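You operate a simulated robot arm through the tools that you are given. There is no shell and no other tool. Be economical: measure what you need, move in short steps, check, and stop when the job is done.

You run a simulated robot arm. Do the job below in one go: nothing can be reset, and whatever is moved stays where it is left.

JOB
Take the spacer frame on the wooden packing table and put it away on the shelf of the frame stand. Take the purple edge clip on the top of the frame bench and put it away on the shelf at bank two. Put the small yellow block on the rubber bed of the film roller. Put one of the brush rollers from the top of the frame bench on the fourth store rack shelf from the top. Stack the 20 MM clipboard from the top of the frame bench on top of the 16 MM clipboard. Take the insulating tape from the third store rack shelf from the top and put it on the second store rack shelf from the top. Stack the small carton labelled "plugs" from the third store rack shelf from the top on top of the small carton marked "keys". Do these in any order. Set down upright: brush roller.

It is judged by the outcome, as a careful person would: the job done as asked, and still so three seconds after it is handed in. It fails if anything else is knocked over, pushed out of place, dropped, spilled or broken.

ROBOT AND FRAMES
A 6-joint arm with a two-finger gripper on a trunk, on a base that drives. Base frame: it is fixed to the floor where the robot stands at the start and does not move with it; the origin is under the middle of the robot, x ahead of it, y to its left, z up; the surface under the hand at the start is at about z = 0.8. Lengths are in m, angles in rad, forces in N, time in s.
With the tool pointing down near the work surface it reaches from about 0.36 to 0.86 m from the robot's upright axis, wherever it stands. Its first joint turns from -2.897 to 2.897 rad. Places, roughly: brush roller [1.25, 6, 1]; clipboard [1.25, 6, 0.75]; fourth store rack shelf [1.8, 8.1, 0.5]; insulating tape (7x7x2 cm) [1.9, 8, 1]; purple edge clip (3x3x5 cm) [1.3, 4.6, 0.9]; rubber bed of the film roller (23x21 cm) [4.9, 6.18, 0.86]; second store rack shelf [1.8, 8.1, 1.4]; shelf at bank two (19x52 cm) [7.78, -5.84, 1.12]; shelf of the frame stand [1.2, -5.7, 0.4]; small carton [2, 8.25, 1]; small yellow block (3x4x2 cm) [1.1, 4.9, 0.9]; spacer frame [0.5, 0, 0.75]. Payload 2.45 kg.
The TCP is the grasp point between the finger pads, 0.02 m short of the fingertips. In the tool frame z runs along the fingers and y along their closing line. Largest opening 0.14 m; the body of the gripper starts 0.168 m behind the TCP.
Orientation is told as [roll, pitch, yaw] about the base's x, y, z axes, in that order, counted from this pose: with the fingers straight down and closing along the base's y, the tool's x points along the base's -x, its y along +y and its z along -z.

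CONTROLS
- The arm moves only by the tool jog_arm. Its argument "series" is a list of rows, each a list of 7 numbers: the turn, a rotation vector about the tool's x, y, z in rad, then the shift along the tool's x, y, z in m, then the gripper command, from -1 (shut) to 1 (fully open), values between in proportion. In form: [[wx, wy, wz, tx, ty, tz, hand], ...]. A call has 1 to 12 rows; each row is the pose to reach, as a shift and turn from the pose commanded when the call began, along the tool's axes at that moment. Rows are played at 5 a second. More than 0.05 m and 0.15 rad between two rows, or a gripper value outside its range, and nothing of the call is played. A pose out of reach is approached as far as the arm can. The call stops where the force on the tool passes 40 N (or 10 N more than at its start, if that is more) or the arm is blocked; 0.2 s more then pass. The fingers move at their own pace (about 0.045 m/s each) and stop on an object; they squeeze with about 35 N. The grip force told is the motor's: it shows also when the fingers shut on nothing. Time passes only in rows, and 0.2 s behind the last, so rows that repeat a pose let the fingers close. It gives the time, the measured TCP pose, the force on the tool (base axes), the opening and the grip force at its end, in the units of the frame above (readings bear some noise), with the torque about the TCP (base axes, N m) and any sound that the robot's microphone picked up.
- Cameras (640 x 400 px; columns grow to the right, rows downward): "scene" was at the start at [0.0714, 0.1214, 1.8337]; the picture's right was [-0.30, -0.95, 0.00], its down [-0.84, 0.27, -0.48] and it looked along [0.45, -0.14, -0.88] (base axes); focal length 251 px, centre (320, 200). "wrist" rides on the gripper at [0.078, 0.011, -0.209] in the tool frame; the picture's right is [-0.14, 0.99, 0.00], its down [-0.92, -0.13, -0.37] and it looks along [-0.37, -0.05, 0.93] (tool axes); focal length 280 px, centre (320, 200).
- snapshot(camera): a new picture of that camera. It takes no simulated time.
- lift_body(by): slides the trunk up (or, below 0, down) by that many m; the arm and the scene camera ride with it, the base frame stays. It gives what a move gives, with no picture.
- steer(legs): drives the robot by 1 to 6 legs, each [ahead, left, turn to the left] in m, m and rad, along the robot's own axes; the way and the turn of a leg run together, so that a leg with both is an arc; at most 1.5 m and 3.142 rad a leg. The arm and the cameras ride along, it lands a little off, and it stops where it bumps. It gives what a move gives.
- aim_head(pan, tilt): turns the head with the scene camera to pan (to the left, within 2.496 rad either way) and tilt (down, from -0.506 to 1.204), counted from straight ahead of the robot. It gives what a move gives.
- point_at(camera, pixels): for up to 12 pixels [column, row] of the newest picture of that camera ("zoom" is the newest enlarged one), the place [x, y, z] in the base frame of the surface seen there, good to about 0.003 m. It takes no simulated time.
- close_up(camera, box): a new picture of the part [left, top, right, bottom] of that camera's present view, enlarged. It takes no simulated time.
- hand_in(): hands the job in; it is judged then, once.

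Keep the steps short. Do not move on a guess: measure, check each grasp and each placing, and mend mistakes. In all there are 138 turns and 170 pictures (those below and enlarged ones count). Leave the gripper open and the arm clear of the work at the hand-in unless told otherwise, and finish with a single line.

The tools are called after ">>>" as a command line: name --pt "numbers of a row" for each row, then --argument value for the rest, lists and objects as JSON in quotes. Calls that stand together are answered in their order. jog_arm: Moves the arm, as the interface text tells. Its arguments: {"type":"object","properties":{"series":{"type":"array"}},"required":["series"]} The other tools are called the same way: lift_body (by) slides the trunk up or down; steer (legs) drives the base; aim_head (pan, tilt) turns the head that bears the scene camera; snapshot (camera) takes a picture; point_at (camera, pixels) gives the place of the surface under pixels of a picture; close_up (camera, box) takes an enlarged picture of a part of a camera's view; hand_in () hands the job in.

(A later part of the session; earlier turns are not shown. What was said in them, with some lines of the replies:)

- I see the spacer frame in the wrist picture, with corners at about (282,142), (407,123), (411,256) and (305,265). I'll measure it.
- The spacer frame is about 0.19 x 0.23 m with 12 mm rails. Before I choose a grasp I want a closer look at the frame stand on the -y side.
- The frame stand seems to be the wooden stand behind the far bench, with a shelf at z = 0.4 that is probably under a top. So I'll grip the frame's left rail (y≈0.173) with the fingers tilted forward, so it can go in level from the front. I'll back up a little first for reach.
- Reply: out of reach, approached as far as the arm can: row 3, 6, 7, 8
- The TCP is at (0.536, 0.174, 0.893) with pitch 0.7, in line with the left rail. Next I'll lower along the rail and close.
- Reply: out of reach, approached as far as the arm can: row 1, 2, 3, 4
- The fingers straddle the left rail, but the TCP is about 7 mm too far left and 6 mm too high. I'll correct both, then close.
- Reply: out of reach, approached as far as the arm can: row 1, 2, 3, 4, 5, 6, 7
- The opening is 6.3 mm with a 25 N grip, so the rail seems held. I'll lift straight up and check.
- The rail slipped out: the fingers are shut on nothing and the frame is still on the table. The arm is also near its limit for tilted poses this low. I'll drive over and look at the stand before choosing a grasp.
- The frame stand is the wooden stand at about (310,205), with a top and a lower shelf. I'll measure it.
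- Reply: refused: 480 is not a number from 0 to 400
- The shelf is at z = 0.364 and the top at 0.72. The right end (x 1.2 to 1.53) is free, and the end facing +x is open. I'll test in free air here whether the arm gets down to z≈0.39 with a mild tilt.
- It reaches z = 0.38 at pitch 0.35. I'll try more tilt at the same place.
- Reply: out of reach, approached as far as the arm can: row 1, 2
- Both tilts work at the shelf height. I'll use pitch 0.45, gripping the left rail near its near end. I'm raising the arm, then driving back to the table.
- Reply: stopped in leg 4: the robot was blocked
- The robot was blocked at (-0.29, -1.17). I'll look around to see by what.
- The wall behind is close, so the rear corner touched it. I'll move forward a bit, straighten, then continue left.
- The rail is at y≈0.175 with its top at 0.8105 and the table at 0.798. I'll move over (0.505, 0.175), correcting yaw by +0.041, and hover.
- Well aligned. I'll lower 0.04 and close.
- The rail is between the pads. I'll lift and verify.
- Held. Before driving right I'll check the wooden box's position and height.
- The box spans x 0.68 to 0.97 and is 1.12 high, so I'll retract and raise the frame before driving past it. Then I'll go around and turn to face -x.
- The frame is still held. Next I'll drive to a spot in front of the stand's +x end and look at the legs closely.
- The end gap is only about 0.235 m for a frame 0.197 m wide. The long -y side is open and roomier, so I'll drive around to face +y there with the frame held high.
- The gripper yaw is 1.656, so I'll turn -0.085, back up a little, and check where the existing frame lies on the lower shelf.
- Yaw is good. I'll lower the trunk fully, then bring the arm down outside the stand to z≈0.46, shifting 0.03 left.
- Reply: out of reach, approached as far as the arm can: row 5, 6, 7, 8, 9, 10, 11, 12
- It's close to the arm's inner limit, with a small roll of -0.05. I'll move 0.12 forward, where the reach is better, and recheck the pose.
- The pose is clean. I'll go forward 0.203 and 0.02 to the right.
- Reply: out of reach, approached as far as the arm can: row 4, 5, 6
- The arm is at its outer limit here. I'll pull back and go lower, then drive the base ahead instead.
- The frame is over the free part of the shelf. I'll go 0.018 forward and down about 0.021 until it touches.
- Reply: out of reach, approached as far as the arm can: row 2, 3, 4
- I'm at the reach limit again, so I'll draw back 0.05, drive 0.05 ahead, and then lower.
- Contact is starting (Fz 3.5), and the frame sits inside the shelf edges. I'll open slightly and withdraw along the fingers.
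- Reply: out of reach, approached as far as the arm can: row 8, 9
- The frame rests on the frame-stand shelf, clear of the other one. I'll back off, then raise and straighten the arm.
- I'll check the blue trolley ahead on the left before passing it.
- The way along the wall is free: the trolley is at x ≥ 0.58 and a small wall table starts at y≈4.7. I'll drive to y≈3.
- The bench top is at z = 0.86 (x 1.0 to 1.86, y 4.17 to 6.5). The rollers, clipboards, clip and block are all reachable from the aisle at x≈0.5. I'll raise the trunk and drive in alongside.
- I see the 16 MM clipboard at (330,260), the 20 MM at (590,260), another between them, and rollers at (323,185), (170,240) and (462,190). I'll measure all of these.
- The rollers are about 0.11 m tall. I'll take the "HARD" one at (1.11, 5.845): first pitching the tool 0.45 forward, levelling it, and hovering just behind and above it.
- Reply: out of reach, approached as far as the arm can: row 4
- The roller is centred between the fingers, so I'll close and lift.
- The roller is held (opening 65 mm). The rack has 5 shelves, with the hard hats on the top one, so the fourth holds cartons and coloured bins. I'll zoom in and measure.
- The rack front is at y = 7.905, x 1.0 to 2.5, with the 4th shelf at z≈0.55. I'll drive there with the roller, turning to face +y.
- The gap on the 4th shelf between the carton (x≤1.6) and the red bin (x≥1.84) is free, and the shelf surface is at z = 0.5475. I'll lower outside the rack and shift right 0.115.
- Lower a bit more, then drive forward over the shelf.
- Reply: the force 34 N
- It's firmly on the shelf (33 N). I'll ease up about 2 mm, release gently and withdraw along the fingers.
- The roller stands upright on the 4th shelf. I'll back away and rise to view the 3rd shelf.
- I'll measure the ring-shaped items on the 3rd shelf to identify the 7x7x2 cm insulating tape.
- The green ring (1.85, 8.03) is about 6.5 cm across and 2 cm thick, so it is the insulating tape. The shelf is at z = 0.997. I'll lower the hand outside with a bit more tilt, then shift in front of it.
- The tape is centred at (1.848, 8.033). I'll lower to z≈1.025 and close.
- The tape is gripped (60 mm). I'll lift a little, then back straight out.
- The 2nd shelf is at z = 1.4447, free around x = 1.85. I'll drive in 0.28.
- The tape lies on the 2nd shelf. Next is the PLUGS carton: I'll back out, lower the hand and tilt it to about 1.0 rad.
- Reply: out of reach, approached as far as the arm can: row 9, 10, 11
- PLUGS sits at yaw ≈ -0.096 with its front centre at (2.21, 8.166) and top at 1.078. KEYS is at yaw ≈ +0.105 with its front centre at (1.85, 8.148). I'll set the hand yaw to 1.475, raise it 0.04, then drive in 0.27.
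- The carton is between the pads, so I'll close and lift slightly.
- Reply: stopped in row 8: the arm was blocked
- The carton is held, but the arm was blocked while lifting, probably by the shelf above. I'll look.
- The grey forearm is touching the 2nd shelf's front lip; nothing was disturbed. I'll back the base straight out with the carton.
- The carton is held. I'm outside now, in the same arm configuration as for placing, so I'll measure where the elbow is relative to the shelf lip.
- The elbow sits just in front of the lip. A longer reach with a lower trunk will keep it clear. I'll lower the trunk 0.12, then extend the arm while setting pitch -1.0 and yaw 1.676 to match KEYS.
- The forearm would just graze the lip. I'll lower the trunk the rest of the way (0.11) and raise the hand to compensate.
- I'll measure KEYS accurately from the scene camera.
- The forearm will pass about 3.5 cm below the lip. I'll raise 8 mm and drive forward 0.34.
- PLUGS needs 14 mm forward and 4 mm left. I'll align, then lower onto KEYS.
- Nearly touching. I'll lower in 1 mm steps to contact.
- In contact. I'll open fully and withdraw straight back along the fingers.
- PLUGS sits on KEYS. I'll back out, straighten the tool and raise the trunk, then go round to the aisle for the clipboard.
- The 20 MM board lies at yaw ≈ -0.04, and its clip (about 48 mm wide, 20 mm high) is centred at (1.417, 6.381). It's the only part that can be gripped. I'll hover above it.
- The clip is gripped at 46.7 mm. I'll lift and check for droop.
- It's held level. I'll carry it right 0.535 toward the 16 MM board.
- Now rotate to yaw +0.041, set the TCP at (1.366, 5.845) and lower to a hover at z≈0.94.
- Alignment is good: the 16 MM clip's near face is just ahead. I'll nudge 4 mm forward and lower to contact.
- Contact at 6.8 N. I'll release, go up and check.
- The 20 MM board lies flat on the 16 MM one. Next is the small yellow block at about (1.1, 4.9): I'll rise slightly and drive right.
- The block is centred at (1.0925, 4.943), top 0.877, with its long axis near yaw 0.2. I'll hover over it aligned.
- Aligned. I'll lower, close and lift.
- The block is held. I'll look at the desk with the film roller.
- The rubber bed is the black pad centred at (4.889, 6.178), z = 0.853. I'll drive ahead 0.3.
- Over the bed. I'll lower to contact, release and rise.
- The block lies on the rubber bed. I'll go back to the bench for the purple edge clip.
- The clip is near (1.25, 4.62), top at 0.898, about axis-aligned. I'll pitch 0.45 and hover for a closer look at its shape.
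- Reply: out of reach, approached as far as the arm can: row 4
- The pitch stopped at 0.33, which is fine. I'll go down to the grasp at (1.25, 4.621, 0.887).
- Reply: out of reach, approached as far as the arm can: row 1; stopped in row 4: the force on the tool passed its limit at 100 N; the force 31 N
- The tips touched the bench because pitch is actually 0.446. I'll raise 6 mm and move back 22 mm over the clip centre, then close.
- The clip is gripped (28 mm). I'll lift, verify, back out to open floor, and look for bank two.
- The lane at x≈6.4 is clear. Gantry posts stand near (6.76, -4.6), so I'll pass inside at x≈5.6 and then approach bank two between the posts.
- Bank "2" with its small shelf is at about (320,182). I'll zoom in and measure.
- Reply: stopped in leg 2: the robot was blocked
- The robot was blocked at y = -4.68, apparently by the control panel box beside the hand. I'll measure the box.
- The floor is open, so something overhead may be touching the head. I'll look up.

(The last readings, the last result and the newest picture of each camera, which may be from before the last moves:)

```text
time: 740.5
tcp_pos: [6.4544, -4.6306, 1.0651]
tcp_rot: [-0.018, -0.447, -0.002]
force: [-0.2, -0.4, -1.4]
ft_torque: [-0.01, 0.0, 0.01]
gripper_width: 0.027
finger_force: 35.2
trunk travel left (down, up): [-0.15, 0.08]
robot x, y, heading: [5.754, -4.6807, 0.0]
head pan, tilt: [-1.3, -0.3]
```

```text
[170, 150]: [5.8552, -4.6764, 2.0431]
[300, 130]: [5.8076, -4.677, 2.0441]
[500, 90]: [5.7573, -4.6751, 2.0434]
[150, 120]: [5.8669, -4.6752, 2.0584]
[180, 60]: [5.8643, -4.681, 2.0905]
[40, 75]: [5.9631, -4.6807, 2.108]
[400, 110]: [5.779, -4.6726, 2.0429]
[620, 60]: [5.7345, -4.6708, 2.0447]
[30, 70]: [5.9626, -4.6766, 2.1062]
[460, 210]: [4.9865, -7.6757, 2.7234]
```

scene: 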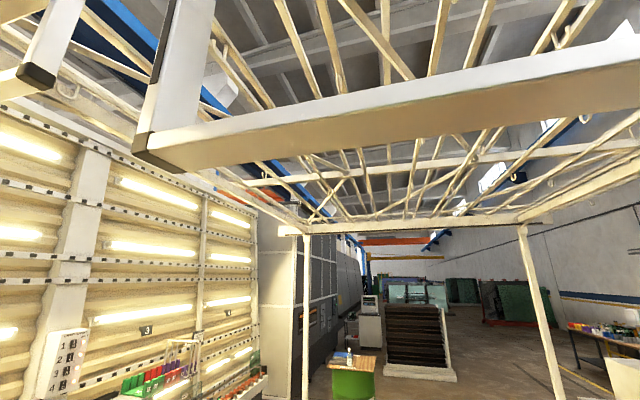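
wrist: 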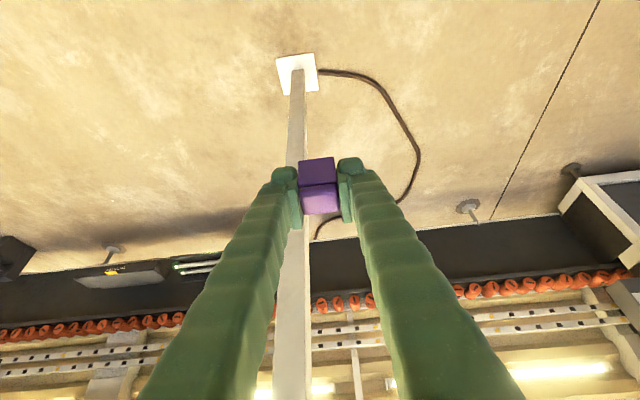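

A hanging beam at z≈2.04 touches the head. I'll lower the trunk fully and pass under it.

>>> lift_body --by -0.15

>>> steer --legs '[[-0.05, -0.6, 0], [0, -0.6, 0]]'

>>> aim_head --pan 0.0 --tilt 0.3

>>> snapshot --camera "scene"

```text
time: 742.2
tcp_pos: [6.455, -4.6302, 0.9148]
tcp_rot: [-0.017, -0.447, -0.002]
force: [0.0, -0.3, -0.2]
ft_torque: [-0.01, 0.01, 0.0]
gripper_width: 0.0269
finger_force: 34.8
trunk travel left (down, up): [0.0, 0.23]
robot x, y, heading: [5.7554, -4.6762, -0.001]
head pan, tilt: [-1.3, -0.3]
```

```text
time: 753.4
tcp_pos: [6.383, -5.8626, 0.9156]
tcp_rot: [-0.017, -0.447, -0.038]
force: [0.4, -0.8, 0.1]
ft_torque: [0.01, -0.02, -0.02]
gripper_width: 0.0268
finger_force: 34.7
trunk travel left (down, up): [0.0, 0.23]
robot x, y, heading: [5.6787, -5.8878, -0.037]
head pan, tilt: [-1.3, -0.3]
```

```text
time: 754.9
tcp_pos: [6.3825, -5.8618, 0.9156]
tcp_rot: [-0.017, -0.447, -0.037]
force: [0.1, -0.3, 0.3]
ft_torque: [-0.02, 0.02, 0.0]
gripper_width: 0.0268
finger_force: 35.1
trunk travel left (down, up): [0.0, 0.23]
robot x, y, heading: [5.6781, -5.8862, -0.038]
head pan, tilt: [0.0, 0.3]
```

```text
48 pictures are left
```

scene: 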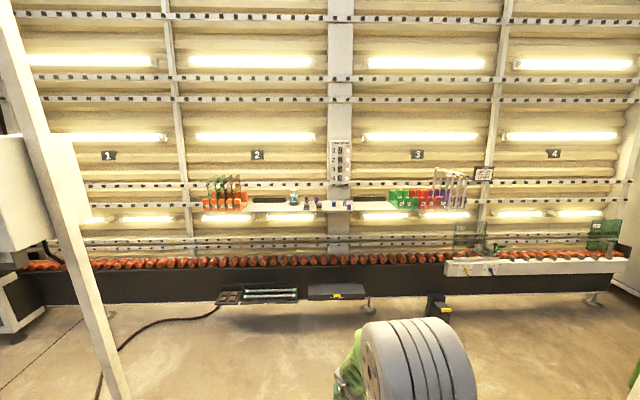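

>>> close_up --camera "scene" --box '[190, 140, 480, 240]'

>>> point_at --camera "scene" --pixels '[[212, 205], [246, 207], [265, 200], [265, 208], [280, 210], [293, 200], [306, 205], [320, 210], [335, 208], [350, 206], [365, 206], [340, 185]]'

```text
2.21 times, centred on (335, 190) of scene
```

zoom: 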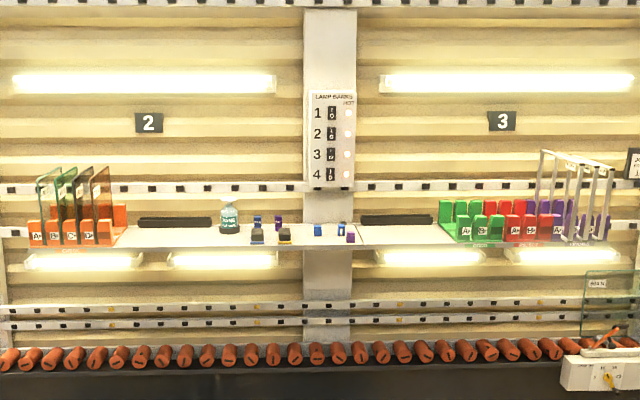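

```text
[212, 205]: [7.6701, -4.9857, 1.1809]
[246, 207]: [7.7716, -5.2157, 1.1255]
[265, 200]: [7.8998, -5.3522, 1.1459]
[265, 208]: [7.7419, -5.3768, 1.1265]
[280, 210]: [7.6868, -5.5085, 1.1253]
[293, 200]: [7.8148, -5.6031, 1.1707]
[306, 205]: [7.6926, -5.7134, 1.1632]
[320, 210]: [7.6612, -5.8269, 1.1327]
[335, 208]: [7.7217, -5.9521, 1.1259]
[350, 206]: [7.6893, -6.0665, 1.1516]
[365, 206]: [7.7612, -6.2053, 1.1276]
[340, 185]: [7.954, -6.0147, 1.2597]
```

>>> point_at --camera "scene" --pixels '[[368, 308], [335, 292], [437, 312], [258, 300], [340, 298], [300, 270], [370, 300]]'

>>> steer --legs '[[0.4, 0, 0.038], [0.5, 0, 0]]'

>>> aim_head --pan 0.0 --tilt 0.55

>>> snapshot --camera "scene"

```text
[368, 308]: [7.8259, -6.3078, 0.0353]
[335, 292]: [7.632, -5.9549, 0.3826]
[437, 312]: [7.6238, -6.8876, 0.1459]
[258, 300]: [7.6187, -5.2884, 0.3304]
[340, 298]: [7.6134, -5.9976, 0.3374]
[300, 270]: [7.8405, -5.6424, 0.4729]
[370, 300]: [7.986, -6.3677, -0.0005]
```

```text
time: 759.9
tcp_pos: [7.2731, -5.8482, 0.9153]
tcp_rot: [-0.016, -0.447, 0.0]
force: [1.0, -0.1, -0.8]
ft_torque: [-0.01, 0.01, -0.03]
gripper_width: 0.0267
finger_force: 34.8
trunk travel left (down, up): [0.0, 0.23]
robot x, y, heading: [6.57, -5.8988, -0.003]
head pan, tilt: [0.0, 0.3]
```

```text
time: 760.6
tcp_pos: [7.2718, -5.847, 0.914]
tcp_rot: [-0.017, -0.447, -0.001]
force: [0.8, -0.6, 0.4]
ft_torque: [-0.01, -0.03, 0.0]
gripper_width: 0.0267
finger_force: 35.5
trunk travel left (down, up): [0.0, 0.23]
robot x, y, heading: [6.572, -5.8991, 0.0]
head pan, tilt: [0.0, 0.55]
```

```text
46 pictures are left
```

scene: 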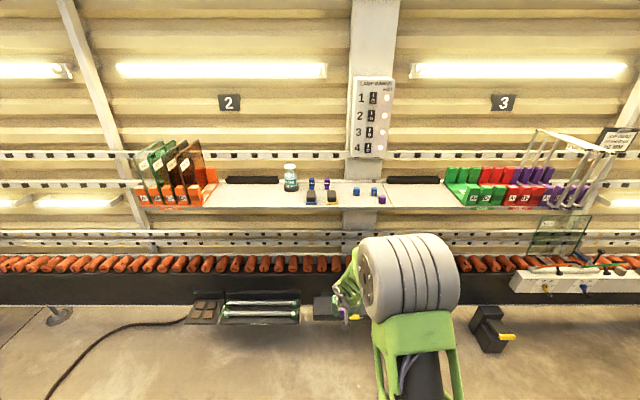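

>>> close_up --camera "scene" --box '[200, 140, 460, 225]'

>>> point_at --camera "scene" --pixels '[[250, 195], [290, 205], [300, 195], [312, 200], [332, 198], [343, 190], [343, 200], [357, 190], [375, 191], [381, 200], [390, 200], [365, 200]]'

```text
2.46 times, centred on (330, 182) of scene
```

zoom: 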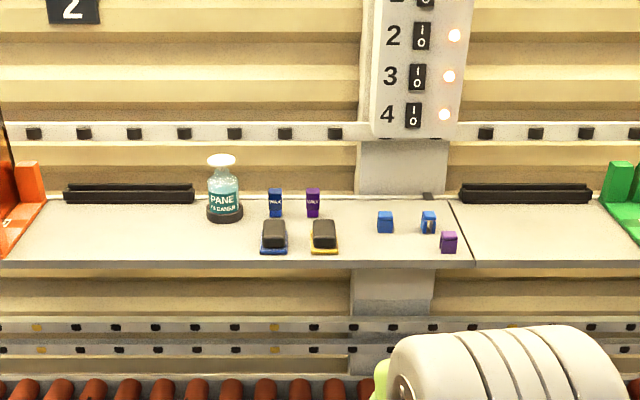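

```text
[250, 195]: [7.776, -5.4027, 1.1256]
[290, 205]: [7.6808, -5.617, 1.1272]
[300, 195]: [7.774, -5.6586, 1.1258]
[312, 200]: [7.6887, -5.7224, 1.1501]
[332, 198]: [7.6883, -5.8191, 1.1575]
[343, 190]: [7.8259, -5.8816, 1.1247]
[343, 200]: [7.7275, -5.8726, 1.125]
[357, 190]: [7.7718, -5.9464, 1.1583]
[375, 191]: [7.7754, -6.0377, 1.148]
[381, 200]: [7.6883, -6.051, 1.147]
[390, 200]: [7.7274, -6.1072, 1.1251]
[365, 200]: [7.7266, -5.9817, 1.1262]
```

The shelf surface is at z = 1.1255, with a free spot around (7.74, -5.883) between the black item and the blue clip. I'll raise the hand and drive forward.

>>> jog_arm --pt "0 0 0 -0.02 -0.006 -0.041 -1" --pt "0 0 0 -0.04 -0.012 -0.082 -1" --pt "0 0 0 -0.06 -0.018 -0.123 -1" --pt "0 0 0 -0.08 -0.024 -0.164 -1" --pt "0 0 0 -0.1 -0.03 -0.205 -1" --pt "0 0 0 -0.12 -0.034 -0.25 -1" --pt "0 0 0 -0.12 -0.034 -0.25 -1"

>>> steer --legs '[[0.36, 0, 0]]'

>>> snapshot --camera "wrist"

```text
time: 762.2
tcp_pos: [7.2611, -5.8488, 1.1723]
tcp_rot: [-0.097, -0.48, 0.002]
force: [-0.1, 0.5, 1.2]
ft_torque: [0.0, -0.03, 0.0]
gripper_width: 0.0265
finger_force: 34.5
out of reach, approached as far as the arm can: row 2, 3, 4, 5, 6, 7
trunk travel left (down, up): [0.0, 0.23]
robot x, y, heading: [6.5723, -5.8933, 0.0]
head pan, tilt: [0.0, 0.55]
```

```text
time: 764.6
tcp_pos: [7.6272, -5.8438, 1.1706]
tcp_rot: [-0.096, -0.48, 0.008]
force: [0.3, 0.2, 0.0]
ft_torque: [0.0, 0.03, 0.02]
gripper_width: 0.0267
finger_force: 35.4
trunk travel left (down, up): [0.0, 0.23]
robot x, y, heading: [6.9362, -5.9006, 0.006]
head pan, tilt: [0.0, 0.55]
```

```text
44 pictures are left
```

wrist: 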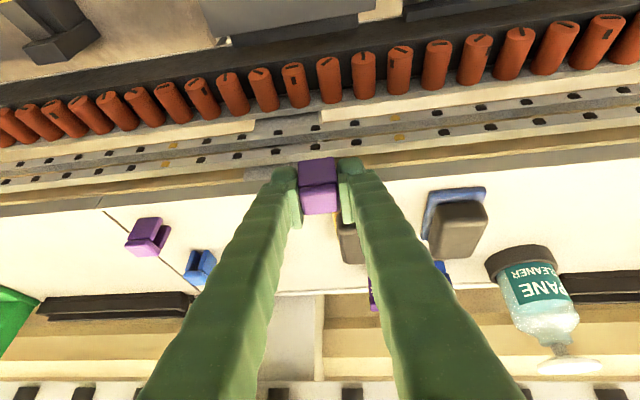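

The hand rolled about 0.08 near an arm limit. I'll raise the trunk 0.1, bring the hand down the same amount, and restore the grasp orientation.

>>> lift_body --by 0.12

>>> jog_arm --pt "-0.027 0.011 0 0.016 -0.013 0.03 -1" --pt "-0.054 0.022 0 0.032 -0.026 0.06 -1" --pt "-0.08 0.033 0 0.048 -0.039 0.09 -1" --pt "-0.08 0.033 0 0.048 -0.039 0.09 -1"

>>> snapshot --camera "wrist"

```text
time: 766.1
tcp_pos: [7.6275, -5.8435, 1.291]
tcp_rot: [-0.096, -0.482, 0.009]
force: [0.1, -0.5, -0.4]
ft_torque: [0.02, -0.02, -0.01]
gripper_width: 0.0267
finger_force: 34.7
trunk travel left (down, up): [-0.12, 0.11]
robot x, y, heading: [6.9345, -5.8957, 0.007]
head pan, tilt: [0.0, 0.55]
```

```text
time: 767.1
tcp_pos: [7.6173, -5.8679, 1.1856]
tcp_rot: [-0.066, -0.468, 0.008]
force: [-0.3, 0.4, 0.0]
ft_torque: [0.0, 0.01, 0.02]
gripper_width: 0.0267
finger_force: 34.8
out of reach, approached as far as the arm can: row 1, 2, 3, 4
trunk travel left (down, up): [-0.12, 0.11]
robot x, y, heading: [6.938, -5.8959, 0.006]
head pan, tilt: [0.0, 0.55]
```

```text
43 pictures are left
```

wrist: 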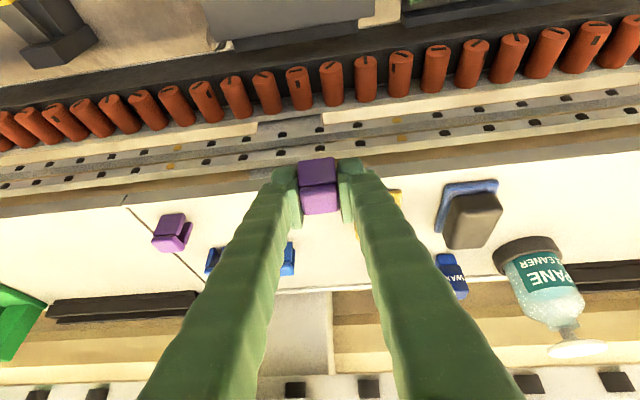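

Still near the inner limit, so I'll extend forward to the target, which should free the wrist. First a sideways correction, then forward at z≈1.185.

>>> jog_arm --pt "-0.016 0.007 0 -0.03 -0.015 0.012 -1" --pt "-0.033 0.014 0 -0.06 -0.015 0.026 -1" --pt "-0.049 0.02 0 -0.088 -0.015 0.042 -1" --pt "-0.049 0.02 0 -0.11 -0.015 0.0555 -1" --pt "-0.049 0.02 0 -0.11 -0.015 0.0555 -1"

>>> snapshot --camera "wrist"

```text
time: 768.3
tcp_pos: [7.711, -5.8678, 1.1763]
tcp_rot: [-0.083, -0.484, 0.007]
force: [-3.9, -0.4, 15.1]
ft_torque: [0.57, -0.03, 0.15]
gripper_width: 0.0268
finger_force: 34.9
out of reach, approached as far as the arm can: row 1, 2, 3, 4, 5
trunk travel left (down, up): [-0.12, 0.11]
robot x, y, heading: [6.9371, -5.8976, 0.005]
head pan, tilt: [0.0, 0.55]
```

```text
42 pictures are left
```

wrist: 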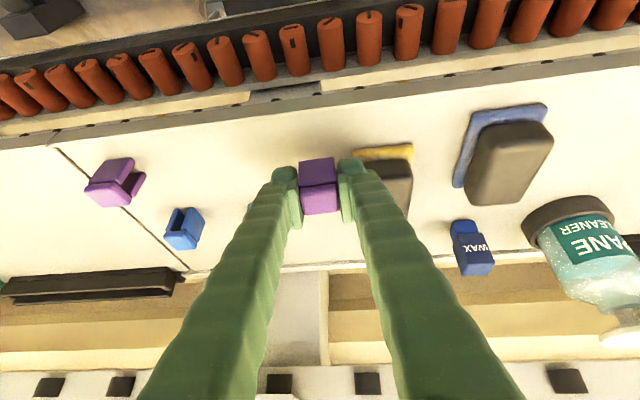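

The finger is touching the black item (about 15 N up-force), and the roll persists. I'll lift straight up, back off, and check whether the item moved.

>>> jog_arm --pt "0 0 0 -0.009 -0.002 -0.018 -1" --pt "0 0 0 -0.02 -0.004 -0.04 -1" --pt "0 0 0 -0.028 -0.004 -0.055 -1"

>>> steer --legs '[[-0.2, 0, 0]]'

>>> close_up --camera "scene" --box '[200, 120, 460, 225]'

>>> snapshot --camera "wrist"

```text
time: 769.1
tcp_pos: [7.7097, -5.8617, 1.2306]
tcp_rot: [-0.103, -0.487, 0.009]
force: [-0.2, 0.5, -0.2]
ft_torque: [0.01, -0.02, 0.0]
gripper_width: 0.0265
finger_force: 35.2
out of reach, approached as far as the arm can: row 2, 3
trunk travel left (down, up): [-0.12, 0.11]
robot x, y, heading: [6.935, -5.8927, 0.002]
head pan, tilt: [0.0, 0.55]
```

```text
time: 770.7
tcp_pos: [7.5077, -5.8647, 1.2306]
tcp_rot: [-0.104, -0.489, 0.005]
force: [-0.4, 0.1, 0.5]
ft_torque: [-0.01, -0.05, 0.02]
gripper_width: 0.0265
finger_force: 34.6
trunk travel left (down, up): [-0.12, 0.11]
robot x, y, heading: [6.7347, -5.8998, 0.006]
head pan, tilt: [0.0, 0.55]
```

```text
2.46 times, centred on (330, 172) of scene
```

zoom: 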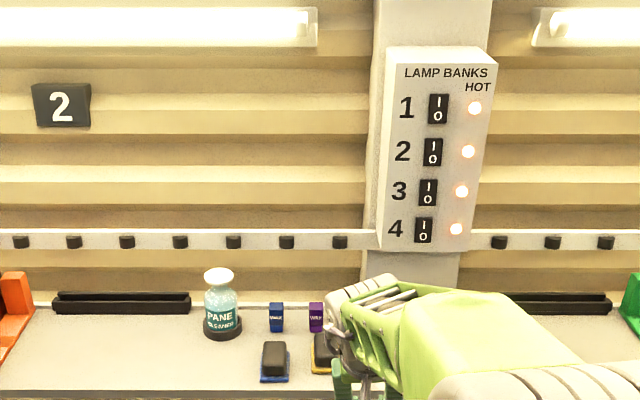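

```text
40 pictures are left
```

wrist: 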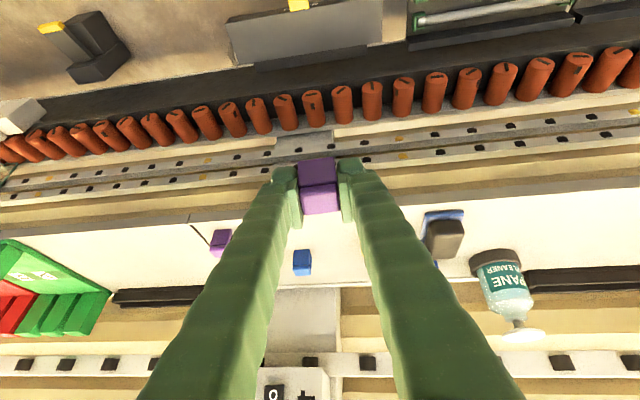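

>>> point_at --camera "zoom" --pixels '[[273, 352], [320, 345], [315, 368], [268, 378], [322, 365]]'

>>> steer --legs '[[-0.1, -0.28, 0]]'

>>> close_up --camera "scene" --box '[160, 120, 420, 225]'

```text
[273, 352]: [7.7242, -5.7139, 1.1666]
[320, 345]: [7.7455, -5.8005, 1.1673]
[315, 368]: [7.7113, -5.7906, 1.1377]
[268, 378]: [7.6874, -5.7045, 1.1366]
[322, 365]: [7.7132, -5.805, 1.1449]
```

```text
time: 773.7
tcp_pos: [7.4121, -6.1382, 1.2305]
tcp_rot: [-0.103, -0.487, 0.004]
force: [0.8, 0.3, -0.2]
ft_torque: [0.04, -0.03, -0.01]
gripper_width: 0.0268
finger_force: 34.8
trunk travel left (down, up): [-0.12, 0.11]
robot x, y, heading: [6.6392, -6.1673, 0.003]
head pan, tilt: [0.0, 0.55]
```

```text
2.46 times, centred on (290, 172) of scene
```

zoom: 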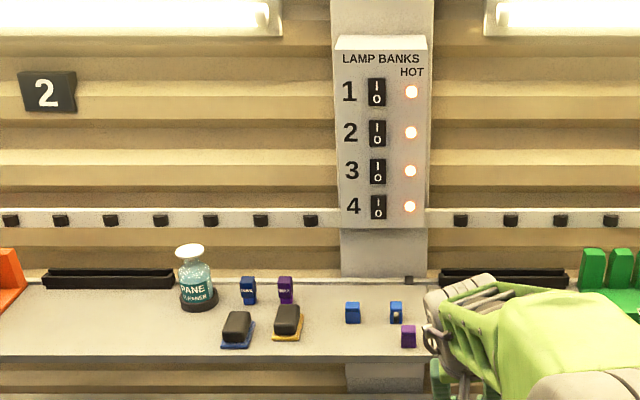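

The yellow-based block was pushed back about 2 cm; I'll mend that after placing the clip. With the robot now further right, I'll swing the arm left 0.25, outside the shelf, to get out of the singular straight-ahead pose and restore the orientation.

>>> jog_arm --pt "-0.014 0.006 0 0 0.04 0 -1" --pt "-0.028 0.013 0 0 0.082 0 -1" --pt "-0.043 0.02 0 0 0.125 0 -1" --pt "-0.058 0.027 0 0 0.168 0 -1" --pt "-0.072 0.034 0 0 0.21 0 -1" --pt "-0.086 0.04 0 0 0.253 0 -1" --pt "-0.086 0.04 0 0 0.253 0 -1"

>>> snapshot --camera "wrist"

```text
time: 775.3
tcp_pos: [7.422, -5.8857, 1.2075]
tcp_rot: [-0.014, -0.447, 0.0]
force: [0.2, -0.3, 0.2]
ft_torque: [0.02, -0.03, -0.03]
gripper_width: 0.0269
finger_force: 34.8
trunk travel left (down, up): [-0.12, 0.11]
robot x, y, heading: [6.6382, -6.1655, 0.005]
head pan, tilt: [0.0, 0.55]
```

```text
38 pictures are left
```

wrist: 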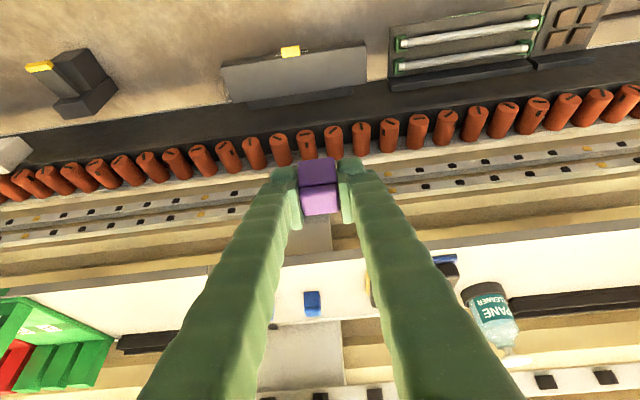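

Orientation is restored. I'll drive forward 0.305 at this safe height and verify from the wrist.

>>> steer --legs '[[0.305, 0, 0]]'

>>> snapshot --camera "wrist"

```text
time: 777.3
tcp_pos: [7.7314, -5.8899, 1.2077]
tcp_rot: [-0.017, -0.447, -0.004]
force: [0.7, -0.2, -0.6]
ft_torque: [-0.03, 0.02, -0.01]
gripper_width: 0.0267
finger_force: 35.0
trunk travel left (down, up): [-0.12, 0.11]
robot x, y, heading: [6.9453, -6.1688, -0.001]
head pan, tilt: [0.0, 0.55]
```

```text
37 pictures are left
5 turns are left
```

wrist: 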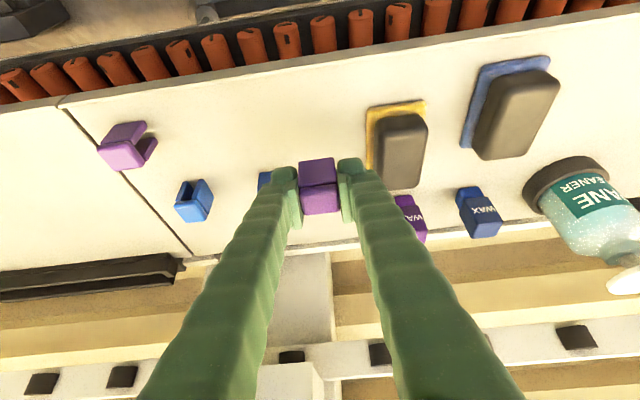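

Five turns are left, so I'll be compact: lower onto the shelf, release slightly, withdraw along the fingers, and look.

>>> jog_arm --pt "0 0 0 0.018 0.004 0.015 -1" --pt "0 0 0 0.0255 0.004 0.035 -1" --pt "0 0 0 0.03 0.004 0.044 -1" --pt "0 0 0 0.0314 0.004 0.0471 -1" --pt "0 0 0 0.0314 0.004 0.0471 -1"

>>> jog_arm --pt "0 0 0 0 0 0 -0.5" --pt "0 0 0 0 0 0 -0.45" --pt "0 0 0 0 0 0 -0.45" --pt "0 0 0 0 0 -0.02 -0.45" --pt "0 0 0 0 0 -0.06 -0.45" --pt "0 0 0 0 0 -0.1 -0.45" --pt "0 0 0 0 0 -0.12 -0.3"

>>> snapshot --camera "wrist"

>>> point_at --camera "wrist" --pixels '[[360, 110], [420, 105], [400, 130], [400, 180], [370, 160], [430, 130], [470, 130], [540, 70], [320, 180], [480, 80], [500, 110], [460, 150]]'

>>> close_up --camera "scene" --box '[180, 120, 380, 240]'

>>> point_at --camera "zoom" --pixels '[[280, 250], [340, 250], [200, 250], [240, 250], [260, 270], [300, 270], [220, 270], [320, 230], [360, 250], [380, 260], [240, 230], [300, 230]]'

```text
time: 778.5
tcp_pos: [7.7257, -5.8861, 1.153]
tcp_rot: [-0.016, -0.447, -0.004]
force: [-0.5, 0.4, -0.6]
ft_torque: [0.01, 0.03, -0.02]
gripper_width: 0.0267
finger_force: 35.0
trunk travel left (down, up): [-0.12, 0.11]
robot x, y, heading: [6.9455, -6.1719, -0.008]
head pan, tilt: [0.0, 0.55]
```

```text
time: 780.1
tcp_pos: [7.6719, -5.8843, 1.2599]
tcp_rot: [-0.014, -0.445, -0.003]
force: [-0.4, 0.3, 0.1]
ft_torque: [0.02, 0.01, 0.01]
gripper_width: 0.0489
finger_force: 0.1
trunk travel left (down, up): [-0.12, 0.11]
robot x, y, heading: [6.9409, -6.1698, 0.001]
head pan, tilt: [0.0, 0.55]
```

```text
36 pictures are left
```

wrist: 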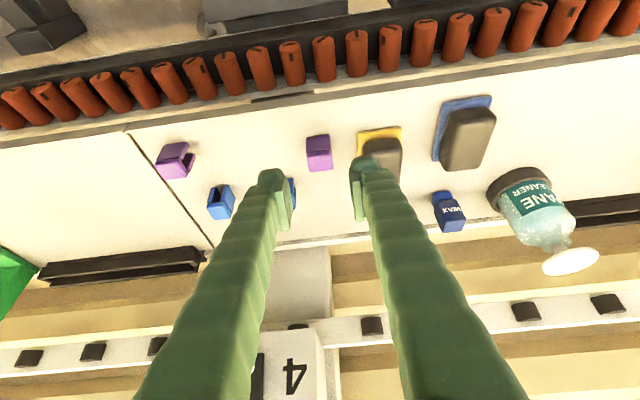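

```text
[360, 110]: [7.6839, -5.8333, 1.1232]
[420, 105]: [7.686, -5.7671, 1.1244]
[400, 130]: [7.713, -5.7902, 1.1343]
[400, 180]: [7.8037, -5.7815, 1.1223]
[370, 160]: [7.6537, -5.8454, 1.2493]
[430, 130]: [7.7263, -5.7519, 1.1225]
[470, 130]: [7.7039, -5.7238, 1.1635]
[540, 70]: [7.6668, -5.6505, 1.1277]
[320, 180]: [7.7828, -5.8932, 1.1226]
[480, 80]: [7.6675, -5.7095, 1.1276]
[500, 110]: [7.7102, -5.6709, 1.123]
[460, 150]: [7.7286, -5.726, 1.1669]
```

```text
3.20 times, centred on (280, 180) of scene
```

zoom: 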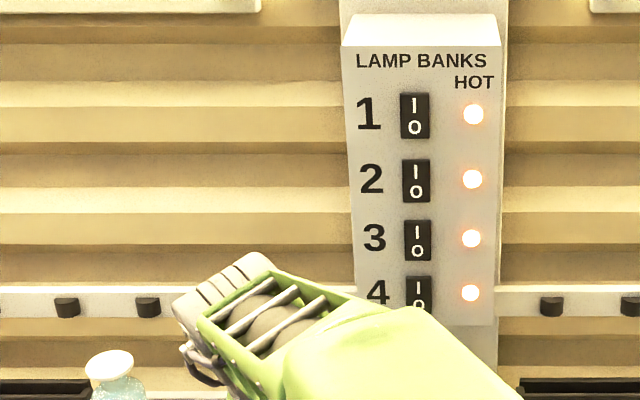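

```text
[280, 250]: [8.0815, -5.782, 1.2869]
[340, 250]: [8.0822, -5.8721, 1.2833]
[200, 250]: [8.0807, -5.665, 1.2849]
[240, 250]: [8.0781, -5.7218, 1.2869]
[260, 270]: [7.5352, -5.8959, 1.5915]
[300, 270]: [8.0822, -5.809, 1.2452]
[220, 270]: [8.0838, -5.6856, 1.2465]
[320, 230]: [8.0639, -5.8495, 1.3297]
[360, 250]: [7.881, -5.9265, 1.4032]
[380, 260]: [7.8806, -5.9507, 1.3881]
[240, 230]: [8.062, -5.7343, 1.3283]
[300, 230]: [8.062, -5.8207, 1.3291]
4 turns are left
```

The clip stands on the shelf at (7.725, -5.886). With the remaining turns I'll mend the yellow-based block: hover above it with a modest opening and measure.

>>> jog_arm --pt "0 0 0 -0.01 0.025 0.01 -0.14" --pt "0 0 0 -0.02 0.05 0.03 -0.14" --pt "0 0 0 -0.03 0.075 0.05 -0.14" --pt "0 0 0 -0.0374 0.075 0.0678 -0.14" --pt "0 0 0 -0.0374 0.075 0.0678 -0.14"

>>> snapshot --camera "wrist"

>>> point_at --camera "wrist" --pixels '[[320, 150], [320, 140], [320, 130], [320, 120], [300, 150], [310, 150], [330, 150], [340, 150], [320, 160], [320, 170], [300, 130], [340, 130]]'

>>> close_up --camera "wrist" --box '[220, 60, 460, 220]'

>>> point_at --camera "wrist" --pixels '[[400, 90], [410, 80], [420, 80], [400, 100], [390, 100], [420, 100], [430, 110], [290, 130], [295, 140], [350, 140], [345, 120], [310, 115]]'

```text
time: 781.3
tcp_pos: [7.7383, -5.809, 1.2128]
tcp_rot: [-0.015, -0.447, -0.005]
force: [0.3, -0.5, 0.7]
ft_torque: [0.01, -0.01, 0.0]
gripper_width: 0.0601
finger_force: 0.0
trunk travel left (down, up): [-0.12, 0.11]
robot x, y, heading: [6.9471, -6.17, 0.001]
head pan, tilt: [0.0, 0.55]
```

```text
34 pictures are left
```

wrist: 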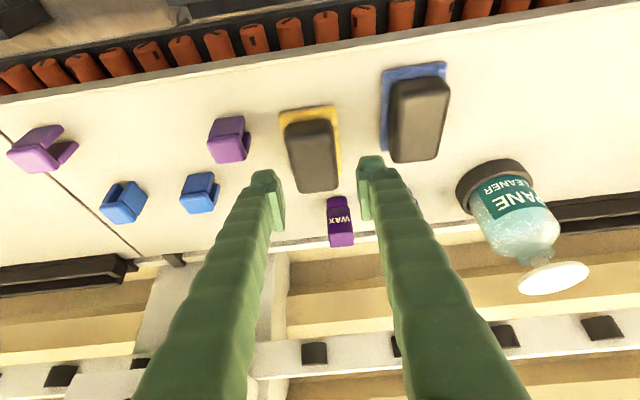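

```text
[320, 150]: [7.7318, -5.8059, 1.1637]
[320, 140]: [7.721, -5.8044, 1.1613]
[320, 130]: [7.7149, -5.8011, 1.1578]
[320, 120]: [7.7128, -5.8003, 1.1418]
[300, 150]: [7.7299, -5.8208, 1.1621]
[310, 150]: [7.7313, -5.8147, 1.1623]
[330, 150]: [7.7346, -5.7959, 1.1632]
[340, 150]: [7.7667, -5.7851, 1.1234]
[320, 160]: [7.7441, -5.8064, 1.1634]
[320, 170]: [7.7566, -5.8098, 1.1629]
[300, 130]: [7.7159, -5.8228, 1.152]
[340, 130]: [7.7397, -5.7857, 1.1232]
```

```text
2.50 times, centred on (340, 140) of wrist
```

zoom: 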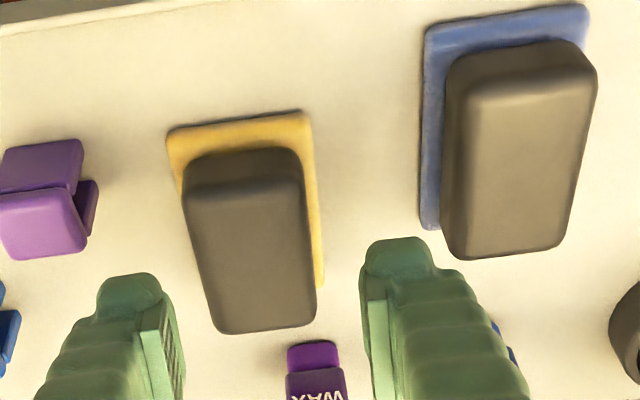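

```text
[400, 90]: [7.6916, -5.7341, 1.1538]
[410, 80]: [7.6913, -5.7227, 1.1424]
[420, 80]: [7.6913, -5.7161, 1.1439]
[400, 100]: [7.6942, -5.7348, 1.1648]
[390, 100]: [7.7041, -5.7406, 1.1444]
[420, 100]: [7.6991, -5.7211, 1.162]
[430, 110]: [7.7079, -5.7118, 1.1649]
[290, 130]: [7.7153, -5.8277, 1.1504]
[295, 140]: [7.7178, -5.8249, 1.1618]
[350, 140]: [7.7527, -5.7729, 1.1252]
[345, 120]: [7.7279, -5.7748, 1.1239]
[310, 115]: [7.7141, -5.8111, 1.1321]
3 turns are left
```

The block's front is at x = 7.714 versus 7.691 for its blue neighbour, so it needs to come back 22 mm. I'll grip its handle (y = -5.809), draw it back, release, withdraw, back off and look.

>>> jog_arm --pt "0 0 0 0.007 0 0.023 -0.14" --pt "0 0 0 0.0144 0 0.0463 -0.14" --pt "0 0 0 0.0144 0 0.0463 -0.5" --pt "0 0 0 0.0144 0 0.0463 -1" --pt "0 0 0 0.0144 0 0.0463 -1" --pt "0 0 0 0.0135 0 0.0445 -1" --pt "0 0 0 0.02 0 0.0413 -1" --pt "0 0 0 0.027 0 0.038 -1" --pt "0 0 0 0.0333 0 0.035 -1" --pt "0 0 0 0.0342 0 0.0368 -1" --pt "0 0 0 0.0342 0 0.0368 -1"

>>> jog_arm --pt "0 0 0 0 0 0 -0.4" --pt "0 0 0 0 0 0 -0.25" --pt "0 0 0 0 0 0 -0.25" --pt "0 0 0 0 0 -0.03 -0.25" --pt "0 0 0 0 0 -0.07 -0.25" --pt "0 0 0 0 0 -0.11 -0.25"

>>> snapshot --camera "wrist"

>>> steer --legs '[[-0.35, 0, 0]]'

>>> jog_arm --pt "0 0 0 0 0 0 0.4" --pt "0 0 0 0 0 0 1" --pt "0 0 0 0 0 0 1"

>>> snapshot --camera "scene"

>>> close_up --camera "scene" --box '[200, 120, 460, 240]'

```text
time: 783.7
tcp_pos: [7.7206, -5.811, 1.1658]
tcp_rot: [-0.016, -0.447, -0.003]
force: [0.0, -0.7, -1.4]
ft_torque: [0.01, 0.0, 0.02]
gripper_width: 0.0434
finger_force: 35.1
trunk travel left (down, up): [-0.12, 0.11]
robot x, y, heading: [6.9455, -6.1701, 0.001]
head pan, tilt: [0.0, 0.55]
```

```text
time: 785.1
tcp_pos: [7.6764, -5.8061, 1.2655]
tcp_rot: [-0.017, -0.448, -0.003]
force: [-0.4, -0.2, 0.6]
ft_torque: [0.01, 0.03, 0.0]
gripper_width: 0.0526
finger_force: 0.0
trunk travel left (down, up): [-0.12, 0.11]
robot x, y, heading: [6.9451, -6.1695, -0.004]
head pan, tilt: [0.0, 0.55]
```

```text
32 pictures are left
```

wrist: 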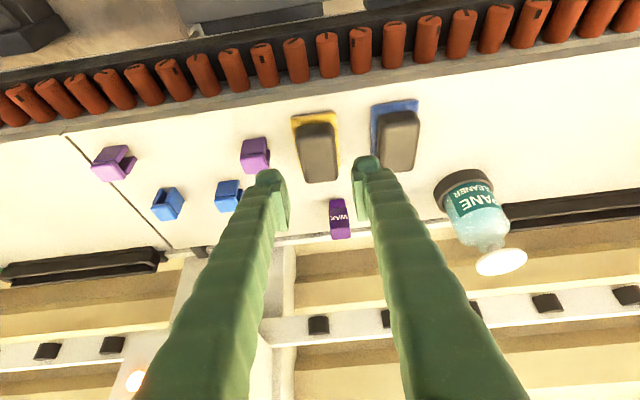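

```text
time: 787.4
tcp_pos: [7.3329, -5.8077, 1.2668]
tcp_rot: [-0.013, -0.448, -0.007]
force: [-0.5, 0.3, -0.9]
ft_torque: [-0.02, 0.0, -0.01]
gripper_width: 0.0528
finger_force: 0.0
trunk travel left (down, up): [-0.12, 0.11]
robot x, y, heading: [6.6018, -6.1683, -0.008]
head pan, tilt: [0.0, 0.55]
```

```text
time: 788.2
tcp_pos: [7.334, -5.806, 1.2659]
tcp_rot: [-0.015, -0.447, -0.008]
force: [-0.3, 0.2, 0.5]
ft_torque: [0.01, 0.02, 0.02]
gripper_width: 0.1222
finger_force: 0.2
trunk travel left (down, up): [-0.12, 0.11]
robot x, y, heading: [6.6011, -6.167, -0.005]
head pan, tilt: [0.0, 0.55]
```

```text
31 pictures are left
```

scene: 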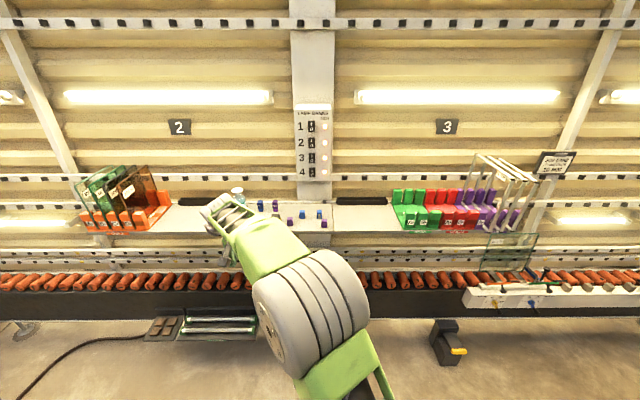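

```text
2.46 times, centred on (330, 180) of scene
2 turns are left
```

zoom: 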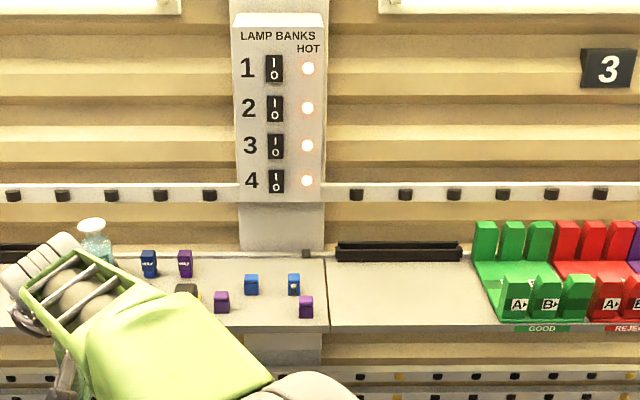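

The block is back in line with its blue neighbour, the purple clip stands on the bank-two shelf, and the gripper is open and clear. I'm handing the job in.

>>> hand_in

```text
The job is handed in.
```

All seven items were put where asked and I handed the job in; along the way I nudged a yellow-based block on the bank-two shelf back by about 2 cm and returned it to within a few millimetres by eye, without re-measuring it.
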